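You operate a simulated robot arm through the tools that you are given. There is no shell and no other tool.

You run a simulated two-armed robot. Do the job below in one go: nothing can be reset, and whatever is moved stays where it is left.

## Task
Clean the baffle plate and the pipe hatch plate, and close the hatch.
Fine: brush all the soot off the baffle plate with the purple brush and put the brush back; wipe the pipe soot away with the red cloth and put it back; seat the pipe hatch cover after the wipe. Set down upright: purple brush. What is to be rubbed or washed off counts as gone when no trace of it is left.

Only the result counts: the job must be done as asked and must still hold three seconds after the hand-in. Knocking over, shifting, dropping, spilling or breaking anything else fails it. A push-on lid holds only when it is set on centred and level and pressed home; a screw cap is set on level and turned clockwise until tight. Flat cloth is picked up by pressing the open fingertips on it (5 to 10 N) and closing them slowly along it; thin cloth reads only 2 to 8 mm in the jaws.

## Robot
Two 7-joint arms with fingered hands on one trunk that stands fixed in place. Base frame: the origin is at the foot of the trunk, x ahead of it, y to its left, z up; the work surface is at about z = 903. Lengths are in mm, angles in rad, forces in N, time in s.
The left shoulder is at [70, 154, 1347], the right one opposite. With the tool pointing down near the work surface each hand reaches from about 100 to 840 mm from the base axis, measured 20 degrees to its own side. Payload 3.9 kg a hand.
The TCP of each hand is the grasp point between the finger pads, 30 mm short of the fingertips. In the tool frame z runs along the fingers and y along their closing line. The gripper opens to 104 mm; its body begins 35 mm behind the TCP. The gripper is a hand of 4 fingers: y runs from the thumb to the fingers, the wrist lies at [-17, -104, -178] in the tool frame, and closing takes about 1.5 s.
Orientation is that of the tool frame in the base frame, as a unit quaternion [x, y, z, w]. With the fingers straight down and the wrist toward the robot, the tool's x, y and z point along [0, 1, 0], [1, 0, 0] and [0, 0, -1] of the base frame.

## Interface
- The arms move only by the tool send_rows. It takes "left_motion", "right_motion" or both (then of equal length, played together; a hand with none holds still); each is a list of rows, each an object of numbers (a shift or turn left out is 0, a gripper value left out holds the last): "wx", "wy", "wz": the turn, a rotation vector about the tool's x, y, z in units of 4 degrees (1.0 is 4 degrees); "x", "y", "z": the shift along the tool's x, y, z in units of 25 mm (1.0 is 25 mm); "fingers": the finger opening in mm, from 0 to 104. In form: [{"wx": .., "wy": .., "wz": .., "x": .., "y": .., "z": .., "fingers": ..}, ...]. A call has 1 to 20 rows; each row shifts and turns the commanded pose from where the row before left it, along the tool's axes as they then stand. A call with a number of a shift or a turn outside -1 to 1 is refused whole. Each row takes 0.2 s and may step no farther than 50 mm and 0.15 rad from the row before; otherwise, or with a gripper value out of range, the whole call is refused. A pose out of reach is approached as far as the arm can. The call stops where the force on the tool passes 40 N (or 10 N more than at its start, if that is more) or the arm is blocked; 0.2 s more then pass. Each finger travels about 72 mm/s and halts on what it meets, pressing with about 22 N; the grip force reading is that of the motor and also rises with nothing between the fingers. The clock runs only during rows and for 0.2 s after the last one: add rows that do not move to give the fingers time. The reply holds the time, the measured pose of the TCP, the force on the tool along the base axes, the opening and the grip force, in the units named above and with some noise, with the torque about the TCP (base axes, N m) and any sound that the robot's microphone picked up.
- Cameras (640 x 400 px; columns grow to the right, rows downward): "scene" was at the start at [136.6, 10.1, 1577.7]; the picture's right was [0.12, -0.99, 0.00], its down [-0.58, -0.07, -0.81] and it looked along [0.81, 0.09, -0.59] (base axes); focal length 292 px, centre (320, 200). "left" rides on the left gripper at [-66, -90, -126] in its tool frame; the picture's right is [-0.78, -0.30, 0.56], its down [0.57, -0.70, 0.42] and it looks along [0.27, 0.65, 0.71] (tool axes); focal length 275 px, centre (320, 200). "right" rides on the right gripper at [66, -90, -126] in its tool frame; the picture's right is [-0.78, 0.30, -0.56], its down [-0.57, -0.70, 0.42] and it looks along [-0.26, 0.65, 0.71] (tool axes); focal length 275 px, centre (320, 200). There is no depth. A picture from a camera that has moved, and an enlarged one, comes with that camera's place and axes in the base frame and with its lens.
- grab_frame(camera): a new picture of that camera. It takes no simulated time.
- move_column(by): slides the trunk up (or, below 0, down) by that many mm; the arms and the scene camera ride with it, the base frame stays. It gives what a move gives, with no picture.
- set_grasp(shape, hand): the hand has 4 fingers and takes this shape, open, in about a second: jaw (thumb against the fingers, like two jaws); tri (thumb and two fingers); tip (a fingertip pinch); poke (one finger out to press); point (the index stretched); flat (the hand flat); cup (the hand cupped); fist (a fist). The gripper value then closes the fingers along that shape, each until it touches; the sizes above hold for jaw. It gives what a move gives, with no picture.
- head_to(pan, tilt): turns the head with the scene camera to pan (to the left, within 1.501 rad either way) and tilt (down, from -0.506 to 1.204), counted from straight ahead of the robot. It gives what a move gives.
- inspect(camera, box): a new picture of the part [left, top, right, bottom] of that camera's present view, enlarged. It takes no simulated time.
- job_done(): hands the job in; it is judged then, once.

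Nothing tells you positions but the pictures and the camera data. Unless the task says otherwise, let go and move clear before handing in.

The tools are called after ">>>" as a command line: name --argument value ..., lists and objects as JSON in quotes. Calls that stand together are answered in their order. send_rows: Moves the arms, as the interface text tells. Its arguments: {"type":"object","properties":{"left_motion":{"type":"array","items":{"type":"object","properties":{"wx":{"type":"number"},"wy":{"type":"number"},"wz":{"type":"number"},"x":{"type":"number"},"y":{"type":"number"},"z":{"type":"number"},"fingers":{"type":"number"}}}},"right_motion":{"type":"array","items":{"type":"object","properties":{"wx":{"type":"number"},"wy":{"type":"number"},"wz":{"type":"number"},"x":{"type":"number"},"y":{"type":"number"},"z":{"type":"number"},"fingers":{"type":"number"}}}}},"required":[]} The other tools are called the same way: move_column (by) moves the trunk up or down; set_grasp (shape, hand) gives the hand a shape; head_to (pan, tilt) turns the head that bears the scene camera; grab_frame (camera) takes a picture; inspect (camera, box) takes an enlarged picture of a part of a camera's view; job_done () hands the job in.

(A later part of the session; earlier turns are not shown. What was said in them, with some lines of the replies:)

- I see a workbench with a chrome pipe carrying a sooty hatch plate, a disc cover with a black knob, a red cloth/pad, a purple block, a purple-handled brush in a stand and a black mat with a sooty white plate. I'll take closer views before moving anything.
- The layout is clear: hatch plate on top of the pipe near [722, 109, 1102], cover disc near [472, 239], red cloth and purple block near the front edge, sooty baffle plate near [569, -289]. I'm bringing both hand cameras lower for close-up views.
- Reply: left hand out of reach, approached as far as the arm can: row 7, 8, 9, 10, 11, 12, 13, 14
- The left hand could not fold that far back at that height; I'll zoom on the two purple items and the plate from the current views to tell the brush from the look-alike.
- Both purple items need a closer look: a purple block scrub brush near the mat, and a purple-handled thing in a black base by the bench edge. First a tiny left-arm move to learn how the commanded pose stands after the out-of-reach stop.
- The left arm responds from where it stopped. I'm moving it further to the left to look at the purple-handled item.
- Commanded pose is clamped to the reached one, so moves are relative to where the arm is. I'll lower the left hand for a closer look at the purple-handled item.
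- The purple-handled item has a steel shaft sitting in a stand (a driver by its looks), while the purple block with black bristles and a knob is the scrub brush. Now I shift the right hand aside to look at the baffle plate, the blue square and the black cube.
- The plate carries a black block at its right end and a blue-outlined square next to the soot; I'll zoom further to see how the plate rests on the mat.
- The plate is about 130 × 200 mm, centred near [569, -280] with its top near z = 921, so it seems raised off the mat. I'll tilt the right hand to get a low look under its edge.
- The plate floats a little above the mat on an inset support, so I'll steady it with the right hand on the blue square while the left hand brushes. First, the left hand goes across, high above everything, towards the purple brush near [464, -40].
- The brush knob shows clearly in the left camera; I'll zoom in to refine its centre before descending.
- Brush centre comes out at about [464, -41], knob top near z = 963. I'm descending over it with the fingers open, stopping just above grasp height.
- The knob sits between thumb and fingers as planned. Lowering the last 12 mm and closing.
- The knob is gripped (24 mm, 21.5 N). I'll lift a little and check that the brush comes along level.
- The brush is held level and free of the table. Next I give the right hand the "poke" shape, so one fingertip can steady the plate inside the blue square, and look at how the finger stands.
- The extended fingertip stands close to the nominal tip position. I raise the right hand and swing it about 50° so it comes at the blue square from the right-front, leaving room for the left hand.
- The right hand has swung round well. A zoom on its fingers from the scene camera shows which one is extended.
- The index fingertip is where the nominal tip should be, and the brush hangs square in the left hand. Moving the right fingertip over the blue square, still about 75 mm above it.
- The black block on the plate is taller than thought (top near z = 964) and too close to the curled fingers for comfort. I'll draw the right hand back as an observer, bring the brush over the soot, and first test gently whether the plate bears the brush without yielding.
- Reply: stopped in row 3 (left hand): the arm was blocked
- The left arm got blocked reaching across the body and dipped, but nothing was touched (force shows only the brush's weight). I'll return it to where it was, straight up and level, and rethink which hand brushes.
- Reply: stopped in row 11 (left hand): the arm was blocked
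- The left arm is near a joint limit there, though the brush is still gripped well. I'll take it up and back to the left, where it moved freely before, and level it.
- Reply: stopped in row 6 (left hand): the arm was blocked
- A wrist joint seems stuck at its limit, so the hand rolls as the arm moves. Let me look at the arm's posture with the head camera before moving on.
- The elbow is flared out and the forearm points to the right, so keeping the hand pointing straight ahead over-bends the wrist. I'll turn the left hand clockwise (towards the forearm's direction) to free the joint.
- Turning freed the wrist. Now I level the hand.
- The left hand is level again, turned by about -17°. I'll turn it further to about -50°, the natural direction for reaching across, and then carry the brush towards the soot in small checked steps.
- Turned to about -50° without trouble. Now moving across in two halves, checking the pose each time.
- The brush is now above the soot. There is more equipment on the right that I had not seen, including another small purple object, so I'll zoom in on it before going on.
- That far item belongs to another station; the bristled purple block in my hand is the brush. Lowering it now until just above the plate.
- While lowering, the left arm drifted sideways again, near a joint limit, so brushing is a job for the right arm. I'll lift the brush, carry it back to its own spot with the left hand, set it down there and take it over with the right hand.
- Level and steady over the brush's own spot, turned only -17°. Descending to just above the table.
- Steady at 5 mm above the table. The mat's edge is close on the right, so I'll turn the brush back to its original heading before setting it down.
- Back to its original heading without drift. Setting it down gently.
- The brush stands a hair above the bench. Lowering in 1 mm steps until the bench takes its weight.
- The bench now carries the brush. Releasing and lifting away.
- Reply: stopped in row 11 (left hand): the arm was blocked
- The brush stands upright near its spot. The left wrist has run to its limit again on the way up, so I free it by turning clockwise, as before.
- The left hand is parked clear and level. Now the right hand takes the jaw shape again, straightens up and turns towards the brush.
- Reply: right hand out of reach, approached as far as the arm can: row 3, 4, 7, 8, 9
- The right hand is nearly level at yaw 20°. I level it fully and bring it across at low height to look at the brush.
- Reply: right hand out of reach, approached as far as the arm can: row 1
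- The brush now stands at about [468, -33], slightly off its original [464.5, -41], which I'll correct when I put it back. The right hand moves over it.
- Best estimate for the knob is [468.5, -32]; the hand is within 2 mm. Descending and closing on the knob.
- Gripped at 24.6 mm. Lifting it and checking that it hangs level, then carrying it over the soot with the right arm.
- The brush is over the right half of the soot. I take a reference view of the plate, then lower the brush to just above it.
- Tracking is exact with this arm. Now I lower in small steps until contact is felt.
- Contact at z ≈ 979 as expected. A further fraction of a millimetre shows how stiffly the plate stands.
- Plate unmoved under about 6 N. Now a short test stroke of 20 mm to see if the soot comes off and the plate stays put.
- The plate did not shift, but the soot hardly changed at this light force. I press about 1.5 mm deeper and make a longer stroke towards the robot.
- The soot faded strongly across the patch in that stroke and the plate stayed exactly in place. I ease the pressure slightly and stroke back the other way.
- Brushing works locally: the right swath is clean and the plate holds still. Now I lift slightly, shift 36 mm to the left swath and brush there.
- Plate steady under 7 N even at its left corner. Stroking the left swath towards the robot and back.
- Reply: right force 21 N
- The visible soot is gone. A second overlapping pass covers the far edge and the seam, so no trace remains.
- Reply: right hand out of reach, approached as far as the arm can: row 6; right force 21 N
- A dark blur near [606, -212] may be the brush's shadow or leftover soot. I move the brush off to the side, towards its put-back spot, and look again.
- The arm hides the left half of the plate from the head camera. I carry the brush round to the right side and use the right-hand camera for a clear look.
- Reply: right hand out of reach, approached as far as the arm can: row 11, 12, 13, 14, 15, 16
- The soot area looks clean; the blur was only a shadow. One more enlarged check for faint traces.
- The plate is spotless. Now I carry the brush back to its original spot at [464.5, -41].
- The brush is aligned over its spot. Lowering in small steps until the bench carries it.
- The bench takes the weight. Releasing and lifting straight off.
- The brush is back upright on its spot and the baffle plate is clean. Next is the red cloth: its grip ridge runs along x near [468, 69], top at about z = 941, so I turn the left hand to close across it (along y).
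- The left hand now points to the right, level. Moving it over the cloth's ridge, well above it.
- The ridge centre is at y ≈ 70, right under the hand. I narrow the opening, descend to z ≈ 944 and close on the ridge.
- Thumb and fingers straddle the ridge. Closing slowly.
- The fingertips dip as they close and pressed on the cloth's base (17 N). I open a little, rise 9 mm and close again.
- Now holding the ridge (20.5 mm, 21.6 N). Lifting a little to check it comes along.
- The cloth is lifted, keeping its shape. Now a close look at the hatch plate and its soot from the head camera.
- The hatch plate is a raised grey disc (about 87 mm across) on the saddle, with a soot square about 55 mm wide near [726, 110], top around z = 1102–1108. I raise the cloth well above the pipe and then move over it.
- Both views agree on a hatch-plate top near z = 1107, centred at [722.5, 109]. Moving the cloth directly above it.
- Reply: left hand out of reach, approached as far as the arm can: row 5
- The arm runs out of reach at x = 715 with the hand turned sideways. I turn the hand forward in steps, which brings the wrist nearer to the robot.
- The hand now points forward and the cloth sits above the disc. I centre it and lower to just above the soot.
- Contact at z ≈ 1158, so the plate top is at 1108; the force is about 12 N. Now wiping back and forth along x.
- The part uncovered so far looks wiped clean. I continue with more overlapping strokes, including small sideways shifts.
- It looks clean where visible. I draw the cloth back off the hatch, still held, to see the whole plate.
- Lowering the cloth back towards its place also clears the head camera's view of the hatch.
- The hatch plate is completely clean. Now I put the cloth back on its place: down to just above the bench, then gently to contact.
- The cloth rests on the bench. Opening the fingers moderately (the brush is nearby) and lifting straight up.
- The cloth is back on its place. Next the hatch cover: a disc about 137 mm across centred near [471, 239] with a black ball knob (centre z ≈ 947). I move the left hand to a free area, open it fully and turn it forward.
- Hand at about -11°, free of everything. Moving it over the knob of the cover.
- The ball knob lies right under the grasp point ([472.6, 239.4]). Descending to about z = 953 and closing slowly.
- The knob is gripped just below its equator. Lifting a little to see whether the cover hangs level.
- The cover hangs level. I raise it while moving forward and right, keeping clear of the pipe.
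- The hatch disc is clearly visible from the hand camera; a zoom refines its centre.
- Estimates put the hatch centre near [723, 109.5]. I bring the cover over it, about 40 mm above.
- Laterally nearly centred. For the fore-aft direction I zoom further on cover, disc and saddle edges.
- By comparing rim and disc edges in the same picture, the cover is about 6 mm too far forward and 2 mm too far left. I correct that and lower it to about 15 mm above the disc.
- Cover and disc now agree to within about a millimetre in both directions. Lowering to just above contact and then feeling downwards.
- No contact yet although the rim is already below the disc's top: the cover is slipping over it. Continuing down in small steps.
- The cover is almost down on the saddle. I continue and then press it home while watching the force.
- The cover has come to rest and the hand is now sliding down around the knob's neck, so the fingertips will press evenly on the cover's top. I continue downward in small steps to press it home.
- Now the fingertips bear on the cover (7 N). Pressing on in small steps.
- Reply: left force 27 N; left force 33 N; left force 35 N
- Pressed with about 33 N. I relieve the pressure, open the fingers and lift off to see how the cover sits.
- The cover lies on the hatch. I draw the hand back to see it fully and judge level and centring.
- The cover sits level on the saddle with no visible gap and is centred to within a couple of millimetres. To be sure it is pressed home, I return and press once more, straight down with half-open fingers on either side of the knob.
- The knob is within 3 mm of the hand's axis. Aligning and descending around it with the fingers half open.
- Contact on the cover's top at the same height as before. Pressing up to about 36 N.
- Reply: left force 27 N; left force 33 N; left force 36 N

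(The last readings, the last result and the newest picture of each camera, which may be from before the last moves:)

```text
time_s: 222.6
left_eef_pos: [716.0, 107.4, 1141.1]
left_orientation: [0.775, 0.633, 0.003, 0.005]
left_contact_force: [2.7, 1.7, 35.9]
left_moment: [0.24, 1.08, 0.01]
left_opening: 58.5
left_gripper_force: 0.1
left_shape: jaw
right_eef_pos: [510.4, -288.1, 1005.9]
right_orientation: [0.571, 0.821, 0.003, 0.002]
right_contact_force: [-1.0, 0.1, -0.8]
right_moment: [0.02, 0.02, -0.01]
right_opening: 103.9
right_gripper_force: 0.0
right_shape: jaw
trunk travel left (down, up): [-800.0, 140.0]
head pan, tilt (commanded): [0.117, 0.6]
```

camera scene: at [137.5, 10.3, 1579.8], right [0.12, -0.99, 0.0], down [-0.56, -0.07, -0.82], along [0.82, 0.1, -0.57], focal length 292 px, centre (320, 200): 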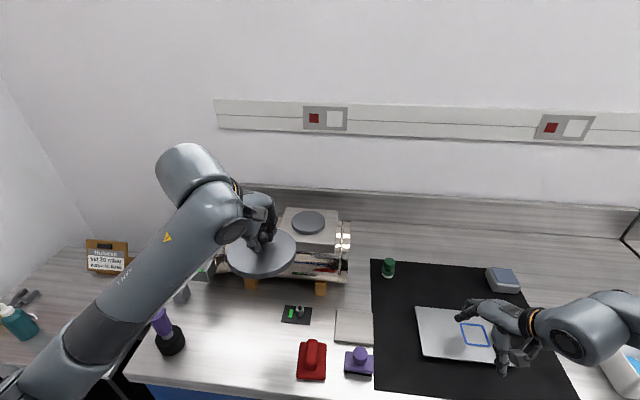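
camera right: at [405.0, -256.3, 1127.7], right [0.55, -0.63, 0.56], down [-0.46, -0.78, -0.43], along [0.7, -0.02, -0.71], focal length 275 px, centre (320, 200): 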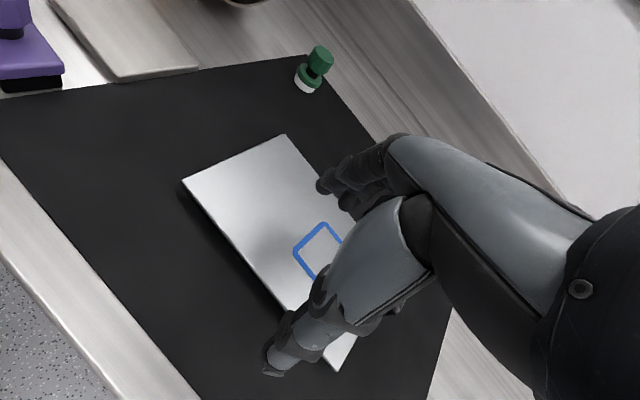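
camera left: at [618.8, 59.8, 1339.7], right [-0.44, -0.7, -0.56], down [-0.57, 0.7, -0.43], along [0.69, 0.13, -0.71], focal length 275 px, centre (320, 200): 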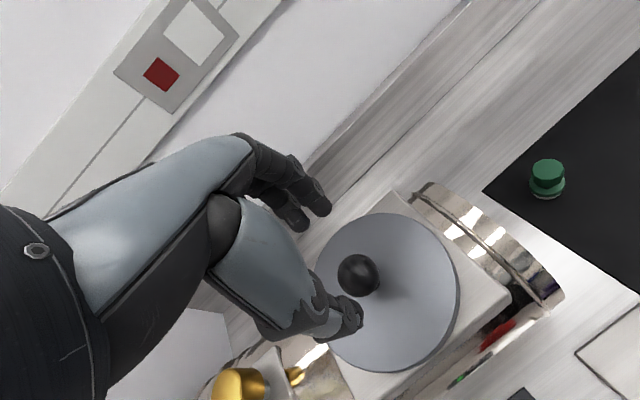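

The cover is solidly bottomed: no further give at 36 N. I lift straight off and withdraw the hand.

>>> send_rows --left_motion '[{"z": -0.15}, {"z": -0.15}, {"z": -0.2}, {"z": -0.5}, {"z": -0.9}, {"z": -0.9}, {"z": -0.9}]'

>>> send_rows --left_motion '[{"x": 0.1, "y": -0.95}, {"x": 0.1, "y": -0.95}, {"x": 0.1, "y": -0.95}, {"x": 0.1, "y": -0.95}, {"x": 0.3, "y": -0.9}, {"x": 0.5, "y": -0.8}, {"x": 0.9, "y": -0.2}, {"x": 0.9}, {"x": 0.9}, {"x": 0.9}]'

>>> inspect --camera "scene" --box '[260, 180, 360, 250]'

>>> grab_frame --camera "scene"

>>> inspect --camera "left" --box '[330, 40, 570, 230]'

```text
time_s: 224.2
left_eef_pos: [718.7, 108.7, 1226.1]
left_orientation: [0.774, 0.633, -0.001, 0.0]
left_contact_force: [-0.6, 0.8, 0.2]
left_moment: [0.01, 0.02, 0.0]
left_opening: 59.8
left_gripper_force: 0.2
left_shape: jaw
right_eef_pos: [511.5, -286.6, 1003.6]
right_orientation: [0.572, 0.82, 0.001, 0.0]
right_contact_force: [0.5, 0.3, -0.3]
right_moment: [0.02, -0.01, 0.03]
right_opening: 103.7
right_gripper_force: 0.0
right_shape: jaw
trunk travel left (down, up): [-800.0, 140.0]
head pan, tilt (commanded): [0.117, 0.6]
```

```text
time_s: 226.4
left_eef_pos: [604.6, 257.2, 1224.5]
left_orientation: [0.774, 0.633, -0.002, 0.001]
left_contact_force: [0.7, 0.2, -0.3]
left_moment: [-0.03, -0.01, -0.01]
left_opening: 59.7
left_gripper_force: 0.1
left_shape: jaw
right_eef_pos: [513.4, -285.3, 1003.3]
right_orientation: [0.572, 0.821, 0.001, 0.0]
right_contact_force: [0.4, 0.3, -0.6]
right_moment: [-0.02, 0.02, -0.02]
right_opening: 103.7
right_gripper_force: 0.1
right_shape: jaw
trunk travel left (down, up): [-800.0, 140.0]
head pan, tilt (commanded): [0.117, 0.6]
```

```text
5.71 times, centred on (310, 215) of scene
camera zoom: at [137.6, 11.4, 1579.8], right [0.12, -0.99, 0.0], down [-0.56, -0.07, -0.82], along [0.82, 0.1, -0.57], focal length 1666 px, centre (377, 114)
```

zoom: 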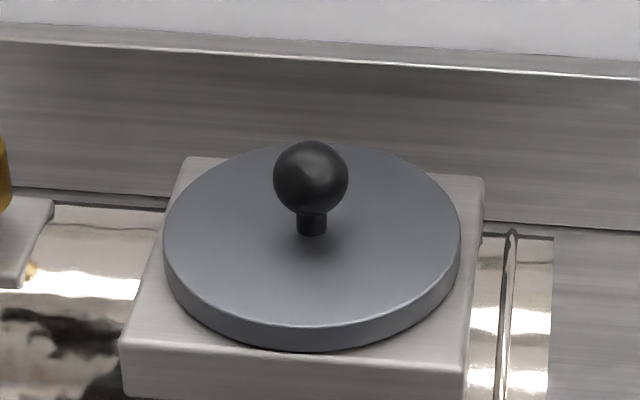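

```text
taken
camera scene: at [137.6, 11.4, 1579.8], right [0.12, -0.99, 0.0], down [-0.56, -0.07, -0.82], along [0.82, 0.1, -0.57], focal length 292 px, centre (320, 200)
```

scene: 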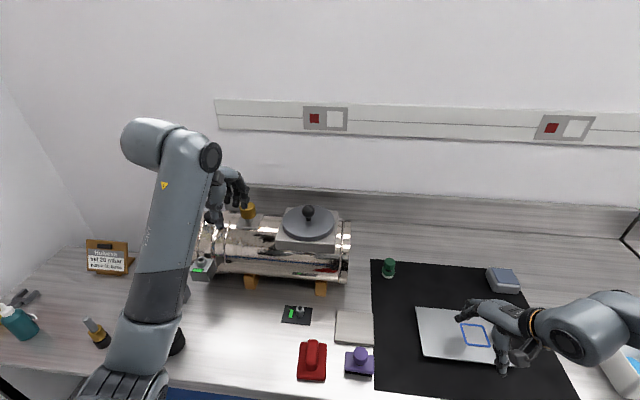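

```text
2.11 times, centred on (450, 135) of left
camera zoom: at [503.2, 209.8, 1350.8], right [-0.44, -0.7, -0.55], down [-0.57, 0.7, -0.43], along [0.69, 0.13, -0.71], focal length 580 px, centre (46, 337)
```

zoom: 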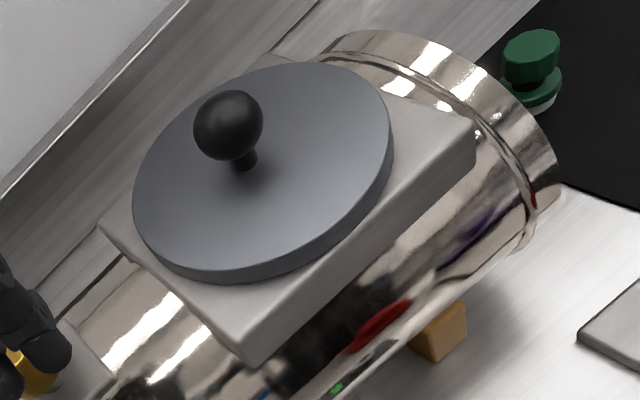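

The picture is unchanged after the second press: the cover stays put, level and seated. I now withdraw the right hand from above the plate and do a final check of everything.

>>> send_rows --right_motion '[{"z": -0.9}, {"z": -0.9}, {"x": -0.9, "y": -0.3}, {"x": -0.9, "y": -0.3}, {"x": -0.9, "y": -0.3}, {"x": -0.9, "y": -0.3}, {"x": -0.9, "y": -0.3}, {"x": -0.9, "y": -0.3}]'

>>> head_to --pan -0.3 --tilt 0.75

>>> grab_frame --camera "scene"

>>> inspect --camera "scene" --box '[300, 200, 430, 290]'

>>> inspect --camera "scene" --box '[200, 250, 340, 350]'

```text
time_s: 228.2
left_eef_pos: [604.0, 255.5, 1225.3]
left_orientation: [0.774, 0.633, 0.0, 0.001]
left_contact_force: [0.1, 0.9, -0.3]
left_moment: [-0.01, 0.0, 0.02]
left_opening: 59.9
left_gripper_force: 0.1
left_shape: jaw
right_eef_pos: [512.2, -298.0, 1048.7]
right_orientation: [0.572, 0.82, 0.001, 0.001]
right_contact_force: [0.0, 0.2, -0.3]
right_moment: [0.01, 0.01, 0.04]
right_opening: 103.7
right_gripper_force: 0.1
right_shape: jaw
right hand out of reach, approached as far as the arm can: row 3, 4, 5, 6, 7, 8
trunk travel left (down, up): [-800.0, 140.0]
head pan, tilt (commanded): [0.117, 0.6]
```

```text
time_s: 229.1
left_eef_pos: [604.5, 255.2, 1223.7]
left_orientation: [0.774, 0.634, 0.0, 0.0]
left_contact_force: [1.0, -0.3, -0.2]
left_moment: [0.0, 0.01, 0.0]
left_opening: 60.2
left_gripper_force: 0.0
left_shape: jaw
right_eef_pos: [513.0, -297.8, 1049.3]
right_orientation: [0.572, 0.82, 0.0, 0.001]
right_contact_force: [-0.3, -0.4, 0.6]
right_moment: [0.02, 0.01, 0.04]
right_opening: 103.4
right_gripper_force: 0.1
right_shape: jaw
trunk travel left (down, up): [-800.0, 140.0]
head pan, tilt (commanded): [-0.3, 0.75]
```

```text
taken
camera scene: at [128.9, -24.6, 1567.0], right [-0.29, -0.96, 0.0], down [-0.65, 0.2, -0.73], along [0.7, -0.22, -0.68], focal length 292 px, centre (320, 200)
```

scene: 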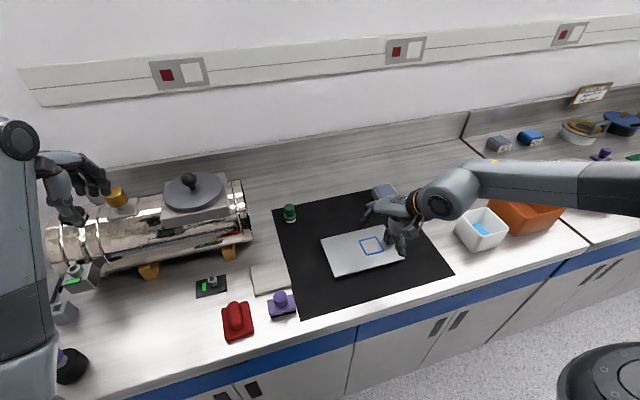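

```text
4.44 times, centred on (365, 245) of scene
camera zoom: at [128.9, -24.6, 1567.0], right [-0.29, -0.96, 0.0], down [-0.65, 0.2, -0.73], along [0.7, -0.22, -0.68], focal length 1296 px, centre (120, 0)
```

zoom: 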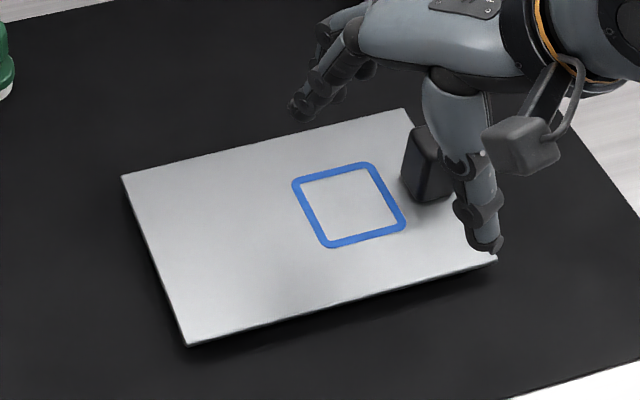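

```text
4.00 times, centred on (270, 300) of scene
camera zoom: at [128.9, -24.6, 1567.0], right [-0.29, -0.96, 0.0], down [-0.65, 0.2, -0.73], along [0.7, -0.22, -0.68], focal length 1166 px, centre (520, -200)
```

zoom: 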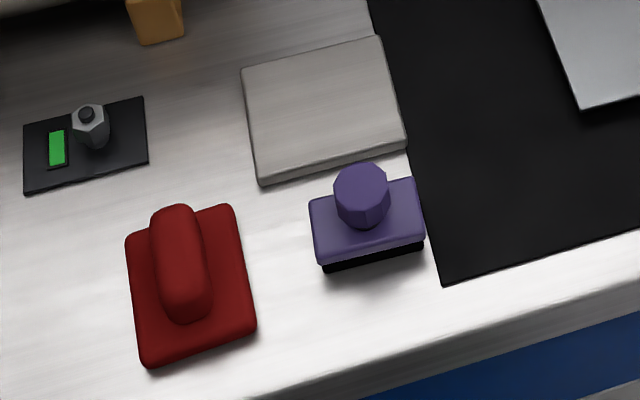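

Plate spotless and unmoved, brush and cloth in place. A last look at the left side to confirm nothing there was disturbed.

>>> head_to --pan 0.7 --tilt 0.85

>>> grab_frame --camera "scene"

>>> grab_frame --camera "left"

```text
time_s: 230.3
left_eef_pos: [605.0, 255.2, 1225.2]
left_orientation: [0.774, 0.634, 0.0, 0.0]
left_contact_force: [-0.3, 0.8, 1.0]
left_moment: [-0.01, -0.03, -0.03]
left_opening: 59.9
left_gripper_force: 0.0
left_shape: jaw
right_eef_pos: [513.4, -297.6, 1049.3]
right_orientation: [0.572, 0.82, 0.001, 0.001]
right_contact_force: [0.1, -0.7, -0.8]
right_moment: [0.01, 0.02, -0.05]
right_opening: 103.7
right_gripper_force: 0.1
right_shape: jaw
trunk travel left (down, up): [-800.0, 140.0]
head pan, tilt (commanded): [0.7, 0.85]
```

```text
taken
camera scene: at [109.5, 50.1, 1559.0], right [0.64, -0.77, 0.0], down [-0.57, -0.48, -0.66], along [0.5, 0.42, -0.75], focal length 292 px, centre (320, 200)
```

scene: 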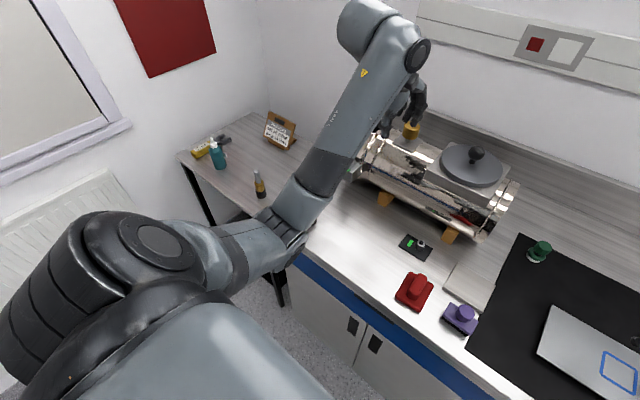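

```text
taken
camera left: at [503.0, 208.5, 1351.2], right [-0.44, -0.7, -0.56], down [-0.57, 0.7, -0.43], along [0.69, 0.13, -0.71], focal length 275 px, centre (320, 200)
```

left: 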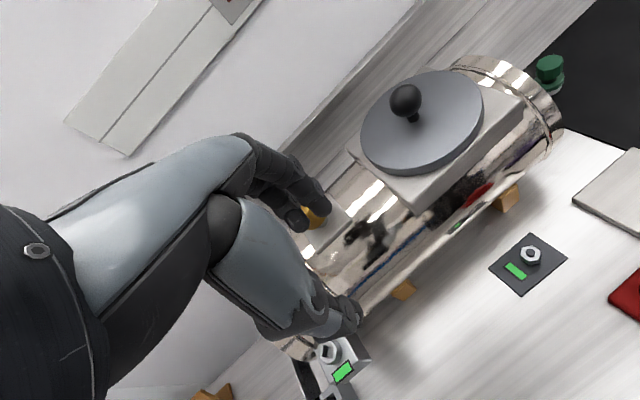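

The elbow hides the purple driver by the bench edge; I move the left hand inwards and up front to check it still stands.

>>> send_rows --left_motion '[{"x": -0.825, "y": -0.54, "z": 0.3}, {"x": -0.825, "y": -0.54, "z": 0.3}, {"x": -0.825, "y": -0.54, "z": 0.3}, {"x": -0.825, "y": -0.54, "z": 0.3}, {"x": -0.825, "y": -0.54, "z": 0.3}, {"x": -0.825, "y": -0.54, "z": 0.3}]'

>>> grab_frame --camera "scene"

```text
time_s: 231.7
left_eef_pos: [498.8, 149.5, 1179.5]
left_orientation: [0.774, 0.633, 0.0, 0.001]
left_contact_force: [0.1, -0.1, -0.1]
left_moment: [0.01, 0.01, 0.0]
left_opening: 59.9
left_gripper_force: 0.0
left_shape: jaw
right_eef_pos: [512.1, -297.9, 1050.4]
right_orientation: [0.572, 0.82, 0.001, 0.001]
right_contact_force: [-0.1, -0.5, -0.6]
right_moment: [-0.05, 0.02, -0.01]
right_opening: 103.9
right_gripper_force: 0.1
right_shape: jaw
trunk travel left (down, up): [-800.0, 140.0]
head pan, tilt (commanded): [0.7, 0.85]
```

```text
taken
camera scene: at [108.6, 49.5, 1559.1], right [0.64, -0.76, 0.0], down [-0.57, -0.48, -0.66], along [0.51, 0.43, -0.75], focal length 292 px, centre (320, 200)
```

scene: 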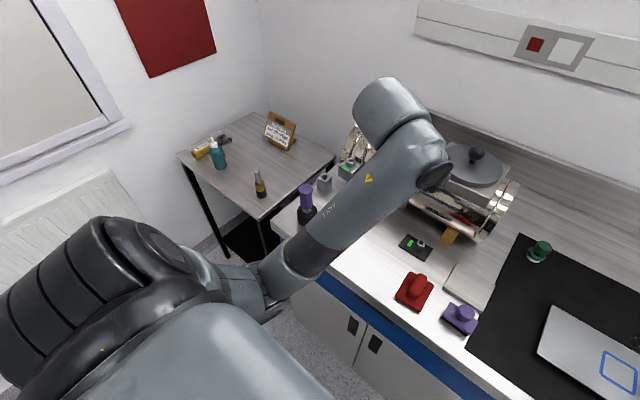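

Everything is in place: the driver and other items stand untouched, the plate and hatch plate are clean, brush and cloth are back, and the cover is seated. Both hands are empty and clear, so I hand the job in.

>>> job_done

```text
The job is handed in.
```

I brushed the baffle plate clean, wiped the pipe hatch plate clean, put both tools back and seated the hatch cover. I then handed the job in, and the reply only confirmed receipt.

- **Baffle plate:** No soot is visible in close-up views, and the plate did not move while I brushed it.
- **Purple brush:** It stands upright within about 4 mm of its original spot, turned by a few degrees.
- **Hatch plate:** It shows no trace of soot after wiping with the red cloth. The cloth is back in place, about 3 mm off and slightly rotated.
- **Hatch cover:** It sits level on the pipe and is centred to within about 2 mm. I pressed it down twice, up to about 36 N, and the second press moved nothing. I heard no click from the microphone, so I judge it home from the solid stop and the pictures rather than from a latch sound.

The left arm hit joint limits when reaching across early on. I therefore set the brush down and did the brushing with the right hand. I saw nothing else on the bench knocked over or shifted. Both hands are empty and clear.
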